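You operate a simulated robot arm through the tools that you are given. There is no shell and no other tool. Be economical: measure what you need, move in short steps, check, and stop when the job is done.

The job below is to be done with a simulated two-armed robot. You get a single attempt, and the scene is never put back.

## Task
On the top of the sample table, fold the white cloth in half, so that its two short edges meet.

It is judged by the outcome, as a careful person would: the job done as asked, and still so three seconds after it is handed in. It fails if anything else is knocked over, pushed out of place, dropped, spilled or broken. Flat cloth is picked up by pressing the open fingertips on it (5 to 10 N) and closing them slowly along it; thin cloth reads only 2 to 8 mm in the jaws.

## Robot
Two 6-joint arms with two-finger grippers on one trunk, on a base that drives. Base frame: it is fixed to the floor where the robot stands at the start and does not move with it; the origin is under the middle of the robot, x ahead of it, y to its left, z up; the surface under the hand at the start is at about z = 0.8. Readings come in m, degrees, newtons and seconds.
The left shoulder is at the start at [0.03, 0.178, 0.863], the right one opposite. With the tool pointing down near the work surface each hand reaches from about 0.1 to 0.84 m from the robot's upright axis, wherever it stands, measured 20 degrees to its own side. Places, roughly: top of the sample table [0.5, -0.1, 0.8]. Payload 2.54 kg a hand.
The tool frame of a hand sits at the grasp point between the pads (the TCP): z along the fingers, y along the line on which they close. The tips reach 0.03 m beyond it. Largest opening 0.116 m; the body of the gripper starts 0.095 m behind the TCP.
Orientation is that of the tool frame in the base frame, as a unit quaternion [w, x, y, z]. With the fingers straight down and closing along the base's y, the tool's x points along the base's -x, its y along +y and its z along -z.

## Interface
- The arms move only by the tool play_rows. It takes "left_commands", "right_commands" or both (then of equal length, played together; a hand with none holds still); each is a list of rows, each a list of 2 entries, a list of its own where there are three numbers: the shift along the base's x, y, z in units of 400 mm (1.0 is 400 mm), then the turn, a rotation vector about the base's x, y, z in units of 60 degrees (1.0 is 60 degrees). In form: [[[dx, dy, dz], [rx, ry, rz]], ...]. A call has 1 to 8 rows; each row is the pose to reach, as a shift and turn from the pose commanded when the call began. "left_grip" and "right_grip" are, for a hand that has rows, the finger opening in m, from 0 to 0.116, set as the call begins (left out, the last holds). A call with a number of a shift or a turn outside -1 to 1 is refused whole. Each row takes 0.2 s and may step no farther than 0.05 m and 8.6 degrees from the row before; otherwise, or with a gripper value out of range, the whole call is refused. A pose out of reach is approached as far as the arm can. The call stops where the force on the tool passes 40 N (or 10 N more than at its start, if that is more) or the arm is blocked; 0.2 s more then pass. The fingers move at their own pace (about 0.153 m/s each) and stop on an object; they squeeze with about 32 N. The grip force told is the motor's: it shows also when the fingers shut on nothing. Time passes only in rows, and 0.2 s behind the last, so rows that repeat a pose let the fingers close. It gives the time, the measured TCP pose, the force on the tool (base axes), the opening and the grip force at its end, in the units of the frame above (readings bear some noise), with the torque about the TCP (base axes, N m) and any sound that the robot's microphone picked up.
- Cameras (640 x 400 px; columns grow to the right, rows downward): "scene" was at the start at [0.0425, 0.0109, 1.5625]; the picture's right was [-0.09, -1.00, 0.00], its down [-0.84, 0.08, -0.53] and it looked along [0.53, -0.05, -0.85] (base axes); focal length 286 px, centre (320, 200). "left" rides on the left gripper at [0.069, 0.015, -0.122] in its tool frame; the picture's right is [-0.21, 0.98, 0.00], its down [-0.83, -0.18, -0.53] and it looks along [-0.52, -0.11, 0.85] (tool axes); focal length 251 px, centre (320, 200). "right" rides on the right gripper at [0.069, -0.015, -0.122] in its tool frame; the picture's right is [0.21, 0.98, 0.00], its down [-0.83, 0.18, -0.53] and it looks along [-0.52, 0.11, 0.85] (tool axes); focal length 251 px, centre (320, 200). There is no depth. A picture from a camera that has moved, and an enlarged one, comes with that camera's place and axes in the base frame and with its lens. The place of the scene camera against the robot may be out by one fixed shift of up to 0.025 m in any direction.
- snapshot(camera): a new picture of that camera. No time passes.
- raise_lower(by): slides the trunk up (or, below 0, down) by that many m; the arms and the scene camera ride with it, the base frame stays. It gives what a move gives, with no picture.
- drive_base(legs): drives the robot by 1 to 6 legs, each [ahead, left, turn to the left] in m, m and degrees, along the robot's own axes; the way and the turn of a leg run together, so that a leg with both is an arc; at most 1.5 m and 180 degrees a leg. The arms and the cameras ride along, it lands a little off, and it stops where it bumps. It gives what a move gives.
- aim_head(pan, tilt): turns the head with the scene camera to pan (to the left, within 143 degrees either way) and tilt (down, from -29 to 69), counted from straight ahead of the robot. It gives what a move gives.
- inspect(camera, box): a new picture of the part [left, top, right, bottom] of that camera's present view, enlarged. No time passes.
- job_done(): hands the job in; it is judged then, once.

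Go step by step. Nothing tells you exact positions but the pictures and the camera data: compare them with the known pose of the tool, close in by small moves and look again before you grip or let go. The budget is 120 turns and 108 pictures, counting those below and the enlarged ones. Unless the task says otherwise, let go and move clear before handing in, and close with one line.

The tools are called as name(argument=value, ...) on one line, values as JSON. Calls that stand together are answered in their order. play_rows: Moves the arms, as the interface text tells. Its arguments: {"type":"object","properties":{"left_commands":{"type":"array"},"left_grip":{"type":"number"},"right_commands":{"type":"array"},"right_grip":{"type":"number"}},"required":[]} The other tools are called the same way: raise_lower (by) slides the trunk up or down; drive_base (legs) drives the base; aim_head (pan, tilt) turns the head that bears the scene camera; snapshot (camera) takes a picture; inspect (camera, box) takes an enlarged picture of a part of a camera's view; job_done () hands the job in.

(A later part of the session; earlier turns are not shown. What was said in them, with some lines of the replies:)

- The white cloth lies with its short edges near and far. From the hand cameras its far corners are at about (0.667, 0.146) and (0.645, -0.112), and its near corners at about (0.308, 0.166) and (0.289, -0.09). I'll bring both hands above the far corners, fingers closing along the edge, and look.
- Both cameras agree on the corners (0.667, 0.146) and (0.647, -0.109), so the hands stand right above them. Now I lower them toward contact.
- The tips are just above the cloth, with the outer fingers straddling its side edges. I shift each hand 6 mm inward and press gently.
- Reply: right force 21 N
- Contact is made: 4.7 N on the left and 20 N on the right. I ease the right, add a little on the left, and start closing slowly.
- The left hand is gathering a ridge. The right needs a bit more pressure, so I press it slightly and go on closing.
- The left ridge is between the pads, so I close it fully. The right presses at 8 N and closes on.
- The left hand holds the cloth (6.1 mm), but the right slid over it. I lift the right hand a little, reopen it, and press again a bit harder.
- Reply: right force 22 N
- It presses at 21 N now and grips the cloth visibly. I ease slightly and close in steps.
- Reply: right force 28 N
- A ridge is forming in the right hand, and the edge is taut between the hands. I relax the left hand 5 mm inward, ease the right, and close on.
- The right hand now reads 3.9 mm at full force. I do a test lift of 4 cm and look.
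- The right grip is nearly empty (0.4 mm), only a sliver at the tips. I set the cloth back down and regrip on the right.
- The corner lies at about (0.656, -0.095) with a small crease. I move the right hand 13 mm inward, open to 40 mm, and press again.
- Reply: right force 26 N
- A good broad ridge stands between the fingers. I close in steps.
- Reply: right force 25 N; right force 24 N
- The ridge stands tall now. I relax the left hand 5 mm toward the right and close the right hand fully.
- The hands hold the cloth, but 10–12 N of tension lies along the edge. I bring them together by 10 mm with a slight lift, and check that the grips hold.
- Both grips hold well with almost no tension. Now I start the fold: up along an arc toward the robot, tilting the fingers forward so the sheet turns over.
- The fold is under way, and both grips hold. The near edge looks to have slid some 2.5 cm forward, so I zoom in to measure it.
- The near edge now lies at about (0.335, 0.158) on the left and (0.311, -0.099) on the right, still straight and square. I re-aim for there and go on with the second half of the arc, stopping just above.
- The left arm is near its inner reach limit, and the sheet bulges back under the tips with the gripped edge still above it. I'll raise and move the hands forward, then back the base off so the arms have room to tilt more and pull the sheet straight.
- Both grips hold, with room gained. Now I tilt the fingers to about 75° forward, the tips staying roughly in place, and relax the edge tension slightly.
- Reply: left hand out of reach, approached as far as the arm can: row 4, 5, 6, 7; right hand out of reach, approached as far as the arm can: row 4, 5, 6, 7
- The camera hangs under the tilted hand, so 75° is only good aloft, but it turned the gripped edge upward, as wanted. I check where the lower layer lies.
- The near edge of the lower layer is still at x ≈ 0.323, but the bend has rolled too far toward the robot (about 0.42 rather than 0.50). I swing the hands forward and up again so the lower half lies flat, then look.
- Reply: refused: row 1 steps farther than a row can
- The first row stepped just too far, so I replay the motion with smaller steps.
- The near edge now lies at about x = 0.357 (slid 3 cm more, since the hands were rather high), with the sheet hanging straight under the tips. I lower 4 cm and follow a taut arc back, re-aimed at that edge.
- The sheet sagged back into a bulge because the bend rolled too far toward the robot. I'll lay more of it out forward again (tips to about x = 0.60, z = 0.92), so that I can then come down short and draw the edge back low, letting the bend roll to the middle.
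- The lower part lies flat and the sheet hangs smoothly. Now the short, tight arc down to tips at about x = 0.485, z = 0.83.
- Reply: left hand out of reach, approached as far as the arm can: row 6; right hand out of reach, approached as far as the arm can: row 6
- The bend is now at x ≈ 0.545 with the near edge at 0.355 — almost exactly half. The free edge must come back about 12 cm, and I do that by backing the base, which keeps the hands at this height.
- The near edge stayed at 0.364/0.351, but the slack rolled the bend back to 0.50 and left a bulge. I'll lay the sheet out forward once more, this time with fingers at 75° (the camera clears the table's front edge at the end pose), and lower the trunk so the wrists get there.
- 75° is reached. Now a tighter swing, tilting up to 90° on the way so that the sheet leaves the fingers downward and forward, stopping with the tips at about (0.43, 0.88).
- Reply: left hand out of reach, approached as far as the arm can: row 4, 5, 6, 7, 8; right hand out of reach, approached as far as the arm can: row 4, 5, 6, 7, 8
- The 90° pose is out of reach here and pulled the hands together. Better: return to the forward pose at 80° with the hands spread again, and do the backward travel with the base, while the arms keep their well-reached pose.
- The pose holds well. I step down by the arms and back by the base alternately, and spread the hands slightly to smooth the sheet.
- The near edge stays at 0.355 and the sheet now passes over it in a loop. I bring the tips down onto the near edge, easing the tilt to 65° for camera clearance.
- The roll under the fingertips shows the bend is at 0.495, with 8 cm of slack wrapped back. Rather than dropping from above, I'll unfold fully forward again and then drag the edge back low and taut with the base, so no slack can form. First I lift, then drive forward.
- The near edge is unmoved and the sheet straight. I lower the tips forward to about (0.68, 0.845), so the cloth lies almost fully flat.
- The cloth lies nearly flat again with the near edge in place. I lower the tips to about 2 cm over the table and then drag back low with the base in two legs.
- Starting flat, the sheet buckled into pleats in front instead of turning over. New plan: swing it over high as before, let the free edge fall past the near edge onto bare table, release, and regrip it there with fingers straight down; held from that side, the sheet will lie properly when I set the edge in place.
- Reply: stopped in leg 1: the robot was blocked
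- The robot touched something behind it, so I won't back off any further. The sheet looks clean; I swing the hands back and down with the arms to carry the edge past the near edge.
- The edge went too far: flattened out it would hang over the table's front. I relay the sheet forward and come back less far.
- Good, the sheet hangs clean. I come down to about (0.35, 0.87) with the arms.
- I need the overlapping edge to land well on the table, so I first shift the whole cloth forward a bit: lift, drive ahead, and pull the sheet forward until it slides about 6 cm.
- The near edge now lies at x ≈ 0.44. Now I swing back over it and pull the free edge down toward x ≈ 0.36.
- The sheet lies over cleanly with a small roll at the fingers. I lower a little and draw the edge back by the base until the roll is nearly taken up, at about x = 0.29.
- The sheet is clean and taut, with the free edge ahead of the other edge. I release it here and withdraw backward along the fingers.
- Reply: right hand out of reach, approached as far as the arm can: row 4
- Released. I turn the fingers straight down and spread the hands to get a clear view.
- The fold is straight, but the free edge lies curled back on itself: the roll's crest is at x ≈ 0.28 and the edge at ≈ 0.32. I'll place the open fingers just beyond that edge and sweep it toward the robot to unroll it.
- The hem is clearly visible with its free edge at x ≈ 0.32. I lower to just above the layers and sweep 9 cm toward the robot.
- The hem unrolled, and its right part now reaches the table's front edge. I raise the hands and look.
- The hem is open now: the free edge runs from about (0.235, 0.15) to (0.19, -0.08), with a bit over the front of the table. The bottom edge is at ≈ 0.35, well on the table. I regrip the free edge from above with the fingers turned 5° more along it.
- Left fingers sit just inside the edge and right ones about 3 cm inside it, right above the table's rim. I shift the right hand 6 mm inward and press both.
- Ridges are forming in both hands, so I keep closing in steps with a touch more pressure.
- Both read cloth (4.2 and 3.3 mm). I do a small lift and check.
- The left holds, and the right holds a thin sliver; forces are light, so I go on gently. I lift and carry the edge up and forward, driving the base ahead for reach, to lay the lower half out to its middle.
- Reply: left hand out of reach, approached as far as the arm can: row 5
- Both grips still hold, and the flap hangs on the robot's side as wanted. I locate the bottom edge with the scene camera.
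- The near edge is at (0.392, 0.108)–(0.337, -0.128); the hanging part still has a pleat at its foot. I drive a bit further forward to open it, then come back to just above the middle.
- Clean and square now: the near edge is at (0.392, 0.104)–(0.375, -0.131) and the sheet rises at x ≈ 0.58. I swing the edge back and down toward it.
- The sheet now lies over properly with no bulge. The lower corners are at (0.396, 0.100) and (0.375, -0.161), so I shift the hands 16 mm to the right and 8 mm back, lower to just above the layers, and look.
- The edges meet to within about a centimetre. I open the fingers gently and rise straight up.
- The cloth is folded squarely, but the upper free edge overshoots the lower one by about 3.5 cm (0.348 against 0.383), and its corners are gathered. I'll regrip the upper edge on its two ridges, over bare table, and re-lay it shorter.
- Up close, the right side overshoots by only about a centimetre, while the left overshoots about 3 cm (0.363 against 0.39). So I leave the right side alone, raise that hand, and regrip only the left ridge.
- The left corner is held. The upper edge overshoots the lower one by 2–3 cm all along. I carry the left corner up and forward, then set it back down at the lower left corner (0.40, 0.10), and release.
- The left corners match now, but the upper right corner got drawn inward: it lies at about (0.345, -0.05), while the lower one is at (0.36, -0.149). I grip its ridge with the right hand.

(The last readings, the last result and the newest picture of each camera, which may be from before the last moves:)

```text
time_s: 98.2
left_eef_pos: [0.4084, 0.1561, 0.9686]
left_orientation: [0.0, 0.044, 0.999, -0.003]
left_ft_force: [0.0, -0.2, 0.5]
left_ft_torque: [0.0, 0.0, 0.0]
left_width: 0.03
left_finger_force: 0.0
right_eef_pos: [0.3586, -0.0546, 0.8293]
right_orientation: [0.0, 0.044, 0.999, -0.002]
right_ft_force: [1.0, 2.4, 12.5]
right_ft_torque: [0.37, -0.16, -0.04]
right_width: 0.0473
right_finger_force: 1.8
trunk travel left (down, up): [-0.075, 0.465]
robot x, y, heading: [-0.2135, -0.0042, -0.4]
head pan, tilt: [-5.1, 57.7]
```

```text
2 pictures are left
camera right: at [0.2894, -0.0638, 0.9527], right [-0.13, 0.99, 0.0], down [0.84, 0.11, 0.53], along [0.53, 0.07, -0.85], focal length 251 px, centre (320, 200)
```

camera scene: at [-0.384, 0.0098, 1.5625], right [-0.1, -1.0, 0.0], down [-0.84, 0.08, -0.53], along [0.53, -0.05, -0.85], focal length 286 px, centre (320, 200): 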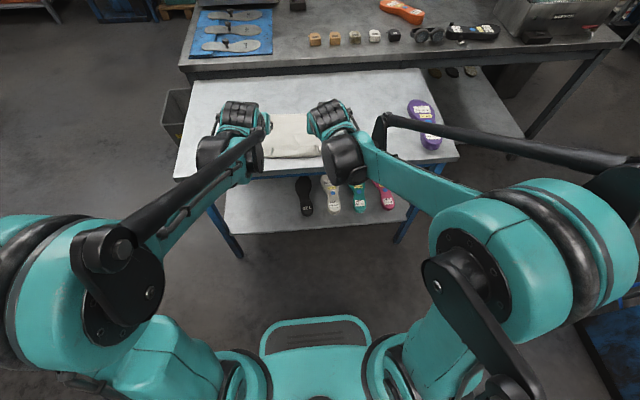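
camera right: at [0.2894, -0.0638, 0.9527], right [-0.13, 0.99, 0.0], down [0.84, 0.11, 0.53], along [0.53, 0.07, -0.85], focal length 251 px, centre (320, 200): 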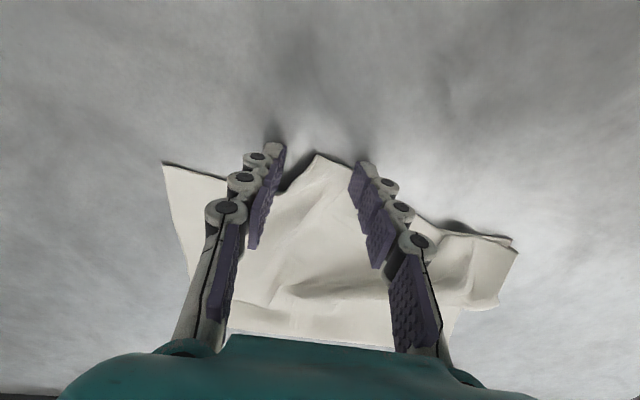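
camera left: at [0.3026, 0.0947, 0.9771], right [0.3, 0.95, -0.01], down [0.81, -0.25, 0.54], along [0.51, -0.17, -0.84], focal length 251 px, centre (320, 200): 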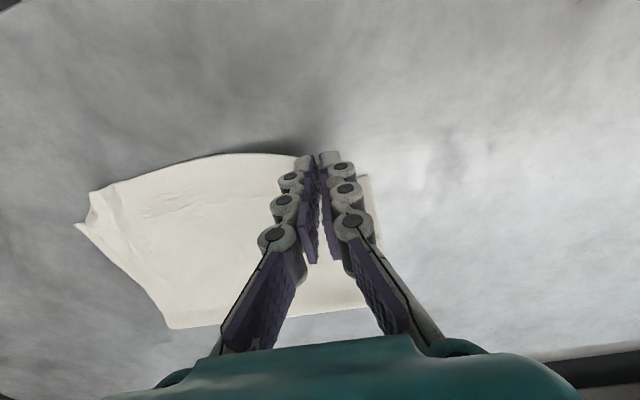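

The corner sits right between the fingers, clear of the lower layer. I close slowly and lift a little.

play_rows(right_commands=[[[0, 0, 0], [0, 0, 0]]], right_grip=0.034)

play_rows(right_commands=[[[0, 0, -0.0005], [0, 0, 0]]], right_grip=0.024)

play_rows(right_commands=[[[0, 0, -0.0005], [0, 0, 0]]], right_grip=0.014)

play_rows(right_commands=[[[0, 0, 0], [0, 0, 0]], [[0, 0, 0], [0, 0, 0]], [[0, 0, 0], [0, 0, 0]]], right_grip=0.0)

play_rows(right_commands=[[[0, 0, 0.02], [0, 0, 0]], [[0, -0.01, 0.06], [0, 0, 0]], [[0.01, -0.03, 0.1], [0, 0, 0]]])

```text
time_s: 98.6
left_eef_pos: [0.4076, 0.1566, 0.9681]
left_orientation: [-0.001, 0.043, 0.999, -0.004]
left_ft_force: [0.3, -0.5, -0.3]
left_ft_torque: [0.01, -0.01, -0.02]
left_width: 0.0303
left_finger_force: 0.0
right_eef_pos: [0.3588, -0.0546, 0.8293]
right_orientation: [0.0, 0.043, 0.999, -0.002]
right_ft_force: [-0.2, 0.2, 6.7]
right_ft_torque: [-0.01, -0.03, -0.02]
right_width: 0.034
right_finger_force: 0.1
trunk travel left (down, up): [-0.075, 0.465]
robot x, y, heading: [-0.2157, -0.0037, -0.3]
head pan, tilt: [-5.1, 57.7]
```

```text
time_s: 99.0
left_eef_pos: [0.4103, 0.1566, 0.9681]
left_orientation: [0.0, 0.044, 0.999, -0.003]
left_ft_force: [-0.3, 0.5, 0.6]
left_ft_torque: [0.0, -0.01, -0.01]
left_width: 0.0297
left_finger_force: 0.1
right_eef_pos: [0.3582, -0.0548, 0.8306]
right_orientation: [0.0, 0.043, 0.999, -0.002]
right_ft_force: [0.2, 0.8, 6.0]
right_ft_torque: [-0.08, -0.03, -0.04]
right_width: 0.0244
right_finger_force: 0.1
trunk travel left (down, up): [-0.075, 0.465]
robot x, y, heading: [-0.2167, -0.0013, -0.4]
head pan, tilt: [-5.1, 57.7]
```

```text
time_s: 99.4
left_eef_pos: [0.409, 0.1562, 0.9675]
left_orientation: [0.0, 0.043, 0.999, -0.002]
left_ft_force: [-0.8, 0.5, 0.5]
left_ft_torque: [-0.01, 0.03, 0.02]
left_width: 0.03
left_finger_force: 0.1
right_eef_pos: [0.359, -0.0542, 0.8286]
right_orientation: [0.0, 0.044, 0.999, -0.002]
right_ft_force: [1.0, 1.4, 10.3]
right_ft_torque: [0.14, -0.06, -0.02]
right_width: 0.0143
right_finger_force: 0.0
trunk travel left (down, up): [-0.075, 0.465]
robot x, y, heading: [-0.2156, 0.0009, -0.1]
head pan, tilt: [-5.1, 57.7]
```

```text
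time_s: 100.2
left_eef_pos: [0.4091, 0.155, 0.9681]
left_orientation: [0.0, 0.044, 0.999, -0.003]
left_ft_force: [0.0, 0.6, -1.5]
left_ft_torque: [-0.01, -0.01, 0.01]
left_width: 0.03
left_finger_force: 0.1
right_eef_pos: [0.3595, -0.0535, 0.829]
right_orientation: [0.0, 0.044, 0.999, -0.002]
right_ft_force: [-0.4, 0.3, 1.9]
right_ft_torque: [-0.04, -0.01, -0.02]
right_width: 0.0029
right_finger_force: 28.2
trunk travel left (down, up): [-0.075, 0.465]
robot x, y, heading: [-0.2188, -0.002, -0.2]
head pan, tilt: [-5.1, 57.7]
```

```text
time_s: 101.0
left_eef_pos: [0.4094, 0.1559, 0.9683]
left_orientation: [0.0, 0.044, 0.999, -0.004]
left_ft_force: [-0.4, -0.8, 1.0]
left_ft_torque: [-0.01, -0.01, 0.01]
left_width: 0.0297
left_finger_force: 0.0
right_eef_pos: [0.3616, -0.0672, 0.8695]
right_orientation: [-0.001, 0.044, 0.999, -0.002]
right_ft_force: [-1.3, 1.6, -1.3]
right_ft_torque: [-0.06, 0.05, -0.01]
right_width: 0.0046
right_finger_force: 40.2
trunk travel left (down, up): [-0.075, 0.465]
robot x, y, heading: [-0.2176, -0.0026, -0.4]
head pan, tilt: [-5.1, 57.7]
```

The right corner is held. To keep the left corner in place while I spread the edge, I pin it with the left fingertips.

play_rows(left_commands=[[[0, -0.06, -0.05], [0, 0, 0]], [[-0.01, -0.12, -0.1], [0, 0, 0]], [[-0.01, -0.1775, -0.15], [0, 0, 0]], [[-0.01, -0.1775, -0.25], [0, 0, 0]], [[-0.01, -0.1775, -0.325], [0, 0, 0]], [[-0.01, -0.1775, -0.335], [0, 0, 0]]], left_grip=0.03)

play_rows(left_commands=[[[0, 0, -0.006], [0, 0, 0]], [[0, 0, -0.006], [0, 0, 0]]])

```text
time_s: 102.4
left_eef_pos: [0.4051, 0.0814, 0.8337]
left_orientation: [-0.001, 0.043, 0.999, -0.003]
left_ft_force: [0.0, 0.2, 0.9]
left_ft_torque: [0.01, 0.0, -0.01]
left_width: 0.0301
left_finger_force: 0.1
right_eef_pos: [0.362, -0.0647, 0.8688]
right_orientation: [0.001, 0.044, 0.999, -0.002]
right_ft_force: [-0.9, 1.5, -2.2]
right_ft_torque: [0.07, -0.03, 0.01]
right_width: 0.0026
right_finger_force: 28.8
trunk travel left (down, up): [-0.075, 0.465]
robot x, y, heading: [-0.2184, -0.003, -0.4]
head pan, tilt: [-5.1, 57.7]
```

```text
time_s: 103.0
left_eef_pos: [0.4039, 0.0821, 0.8311]
left_orientation: [-0.001, 0.043, 0.999, -0.003]
left_ft_force: [0.8, 0.3, 6.2]
left_ft_torque: [0.06, -0.12, 0.03]
left_width: 0.0304
left_finger_force: 0.1
right_eef_pos: [0.3619, -0.066, 0.8693]
right_orientation: [0.0, 0.043, 0.999, -0.001]
right_ft_force: [0.2, -0.2, -2.4]
right_ft_torque: [0.04, 0.02, -0.01]
right_width: 0.0055
right_finger_force: 36.3
trunk travel left (down, up): [-0.075, 0.465]
robot x, y, heading: [-0.218, -0.0024, -0.3]
head pan, tilt: [-5.1, 57.7]
```

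play_rows(right_commands=[[[0.05, -0.03, 0.05], [0, 0, 0]], [[0.125, -0.0625, 0.075], [0, 0, 0]], [[0.2, -0.1, 0.075], [0, 0, 0]], [[0.2, -0.13, 0.0625], [0, 0, 0]], [[0.1375, -0.145, 0.025], [0, 0, 0]], [[0.0875, -0.15, -0.025], [0, 0, 0]], [[0.055, -0.15, -0.06], [0, 0, 0]], [[0.055, -0.15, -0.067], [0, 0, 0]]])

```text
time_s: 104.8
left_eef_pos: [0.4045, 0.0821, 0.8319]
left_orientation: [0.0, 0.044, 0.999, -0.003]
left_ft_force: [-1.1, -0.7, 4.9]
left_ft_torque: [-0.02, -0.03, 0.01]
left_width: 0.0296
left_finger_force: 0.0
right_eef_pos: [0.3829, -0.1265, 0.8429]
right_orientation: [0.0, 0.043, 0.999, -0.001]
right_ft_force: [-6.2, -0.5, 7.7]
right_ft_torque: [-0.04, 0.15, 0.0]
right_width: 0.0029
right_finger_force: 37.9
trunk travel left (down, up): [-0.075, 0.465]
robot x, y, heading: [-0.2194, -0.0029, -0.2]
head pan, tilt: [-5.1, 57.7]
```

The right corner is at its place with no sideways tension. I draw it 6 mm further out, release, and raise both hands clear.

play_rows(right_commands=[[[0, -0.015, -0.005], [0, 0, 0]], [[0, -0.015, -0.005], [0, 0, 0]]])

play_rows(right_commands=[[[0, 0, 0], [0, 0, 0]], [[0, 0, 0], [0, 0, 0]], [[0, 0, 0.05], [0, 0, 0]], [[0, 0, 0.15], [0, 0, 0]], [[0, -0.08, 0.25], [0, 0, 0]], [[0, -0.16, 0.32], [0, 0, 0]]], left_commands=[[[0, 0, 0], [0, 0, 0]], [[0, 0, 0], [0, 0, 0]], [[0, 0, 0], [0, 0, 0]], [[0, 0, 0.1], [0, 0, 0]], [[0, 0.06, 0.2], [0, 0, 0]], [[0, 0.16, 0.28], [0, 0, 0]]], right_grip=0.03)

inspect(camera="scene", box=[220, 110, 380, 210])

```text
time_s: 105.4
left_eef_pos: [0.4056, 0.0833, 0.8315]
left_orientation: [-0.001, 0.044, 0.999, -0.004]
left_ft_force: [-0.4, -1.8, 5.3]
left_ft_torque: [-0.1, 0.02, 0.01]
left_width: 0.0307
left_finger_force: 0.8
right_eef_pos: [0.384, -0.1324, 0.8418]
right_orientation: [0.0, 0.043, 0.999, -0.002]
right_ft_force: [0.6, 1.4, 1.2]
right_ft_torque: [0.05, 0.0, 0.04]
right_width: 0.0036
right_finger_force: 28.5
trunk travel left (down, up): [-0.075, 0.465]
robot x, y, heading: [-0.2125, -0.0012, -0.4]
head pan, tilt: [-5.1, 57.7]
```

```text
refused: row 5 steps farther than a row can; nothing moved
```

```text
4.00 times, centred on (300, 160) of scene
camera zoom: at [-0.1743, 0.0086, 1.5626], right [-0.09, -1.0, 0.0], down [-0.84, 0.08, -0.53], along [0.53, -0.05, -0.85], focal length 1143 px, centre (400, 360)
```

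zoom: 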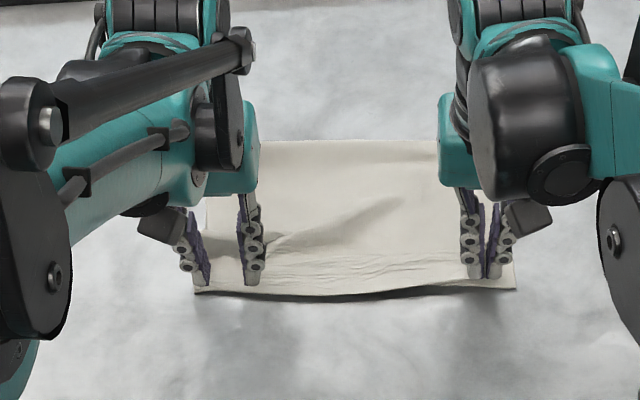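

The edges line up now along the whole front, with only a soft ripple left. I release and rise with smaller steps.

play_rows(right_commands=[[[0, 0, 0], [0, 0, 0]], [[0, 0, 0], [0, 0, 0]], [[0, 0, 0.05], [0, 0, 0]], [[0, 0, 0.15], [0, 0, 0]], [[0, -0.03, 0.25], [0, 0, 0]], [[0, -0.1, 0.32], [0, 0, 0]], [[0, -0.18, 0.36], [0, 0, 0]]], left_commands=[[[0, 0, 0], [0, 0, 0]], [[0, 0, 0], [0, 0, 0]], [[0, 0, 0], [0, 0, 0]], [[0, 0, 0.1], [0, 0, 0]], [[0, 0.03, 0.2], [0, 0, 0]], [[0, 0.1, 0.28], [0, 0, 0]], [[0, 0.18, 0.34], [0, 0, 0]]], right_grip=0.03)

inspect(camera="scene", box=[220, 110, 380, 210])

```text
time_s: 107.0
left_eef_pos: [0.4052, 0.1549, 0.9695]
left_orientation: [0.0, 0.044, 0.999, -0.004]
left_ft_force: [-0.8, 0.2, -0.1]
left_ft_torque: [0.01, -0.04, 0.02]
left_width: 0.0301
left_finger_force: 0.0
right_eef_pos: [0.3828, -0.2053, 0.9847]
right_orientation: [0.001, 0.044, 0.999, -0.001]
right_ft_force: [0.2, -1.0, 0.5]
right_ft_torque: [0.01, -0.01, -0.02]
right_width: 0.03
right_finger_force: 0.1
trunk travel left (down, up): [-0.075, 0.465]
robot x, y, heading: [-0.2162, 0.0011, -0.3]
head pan, tilt: [-5.1, 57.7]
```

```text
4.00 times, centred on (300, 160) of scene
camera zoom: at [-0.1742, 0.0086, 1.5625], right [-0.09, -1.0, 0.0], down [-0.84, 0.08, -0.53], along [0.53, -0.05, -0.85], focal length 1143 px, centre (400, 360)
```

zoom: 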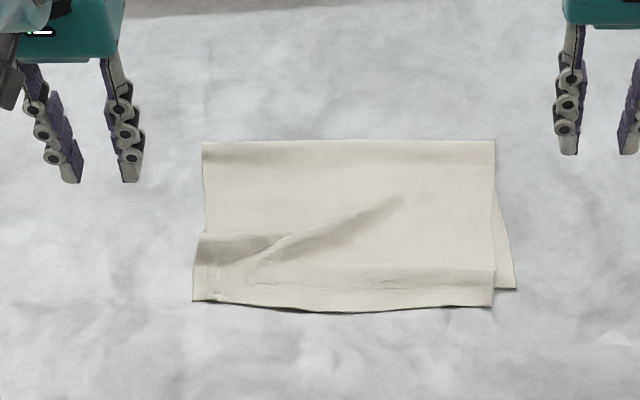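

The cloth lies folded in half: the short edges meet within about 1–2 cm, the fold is straight, and one soft ripple is left in the upper layer. Both hands are open and clear, and nothing else on the table has moved. With no pictures left to guide another touch, I hand it in.

job_done()

```text
The job is handed in.
```

The white cloth is folded in half on the sample table and handed in: its short edges meet to within about 1–2 cm, with one soft ripple left in the upper layer. While reversing, the base once touched something behind it that I couldn't see and never looked at, so I can't say whether that was disturbed.
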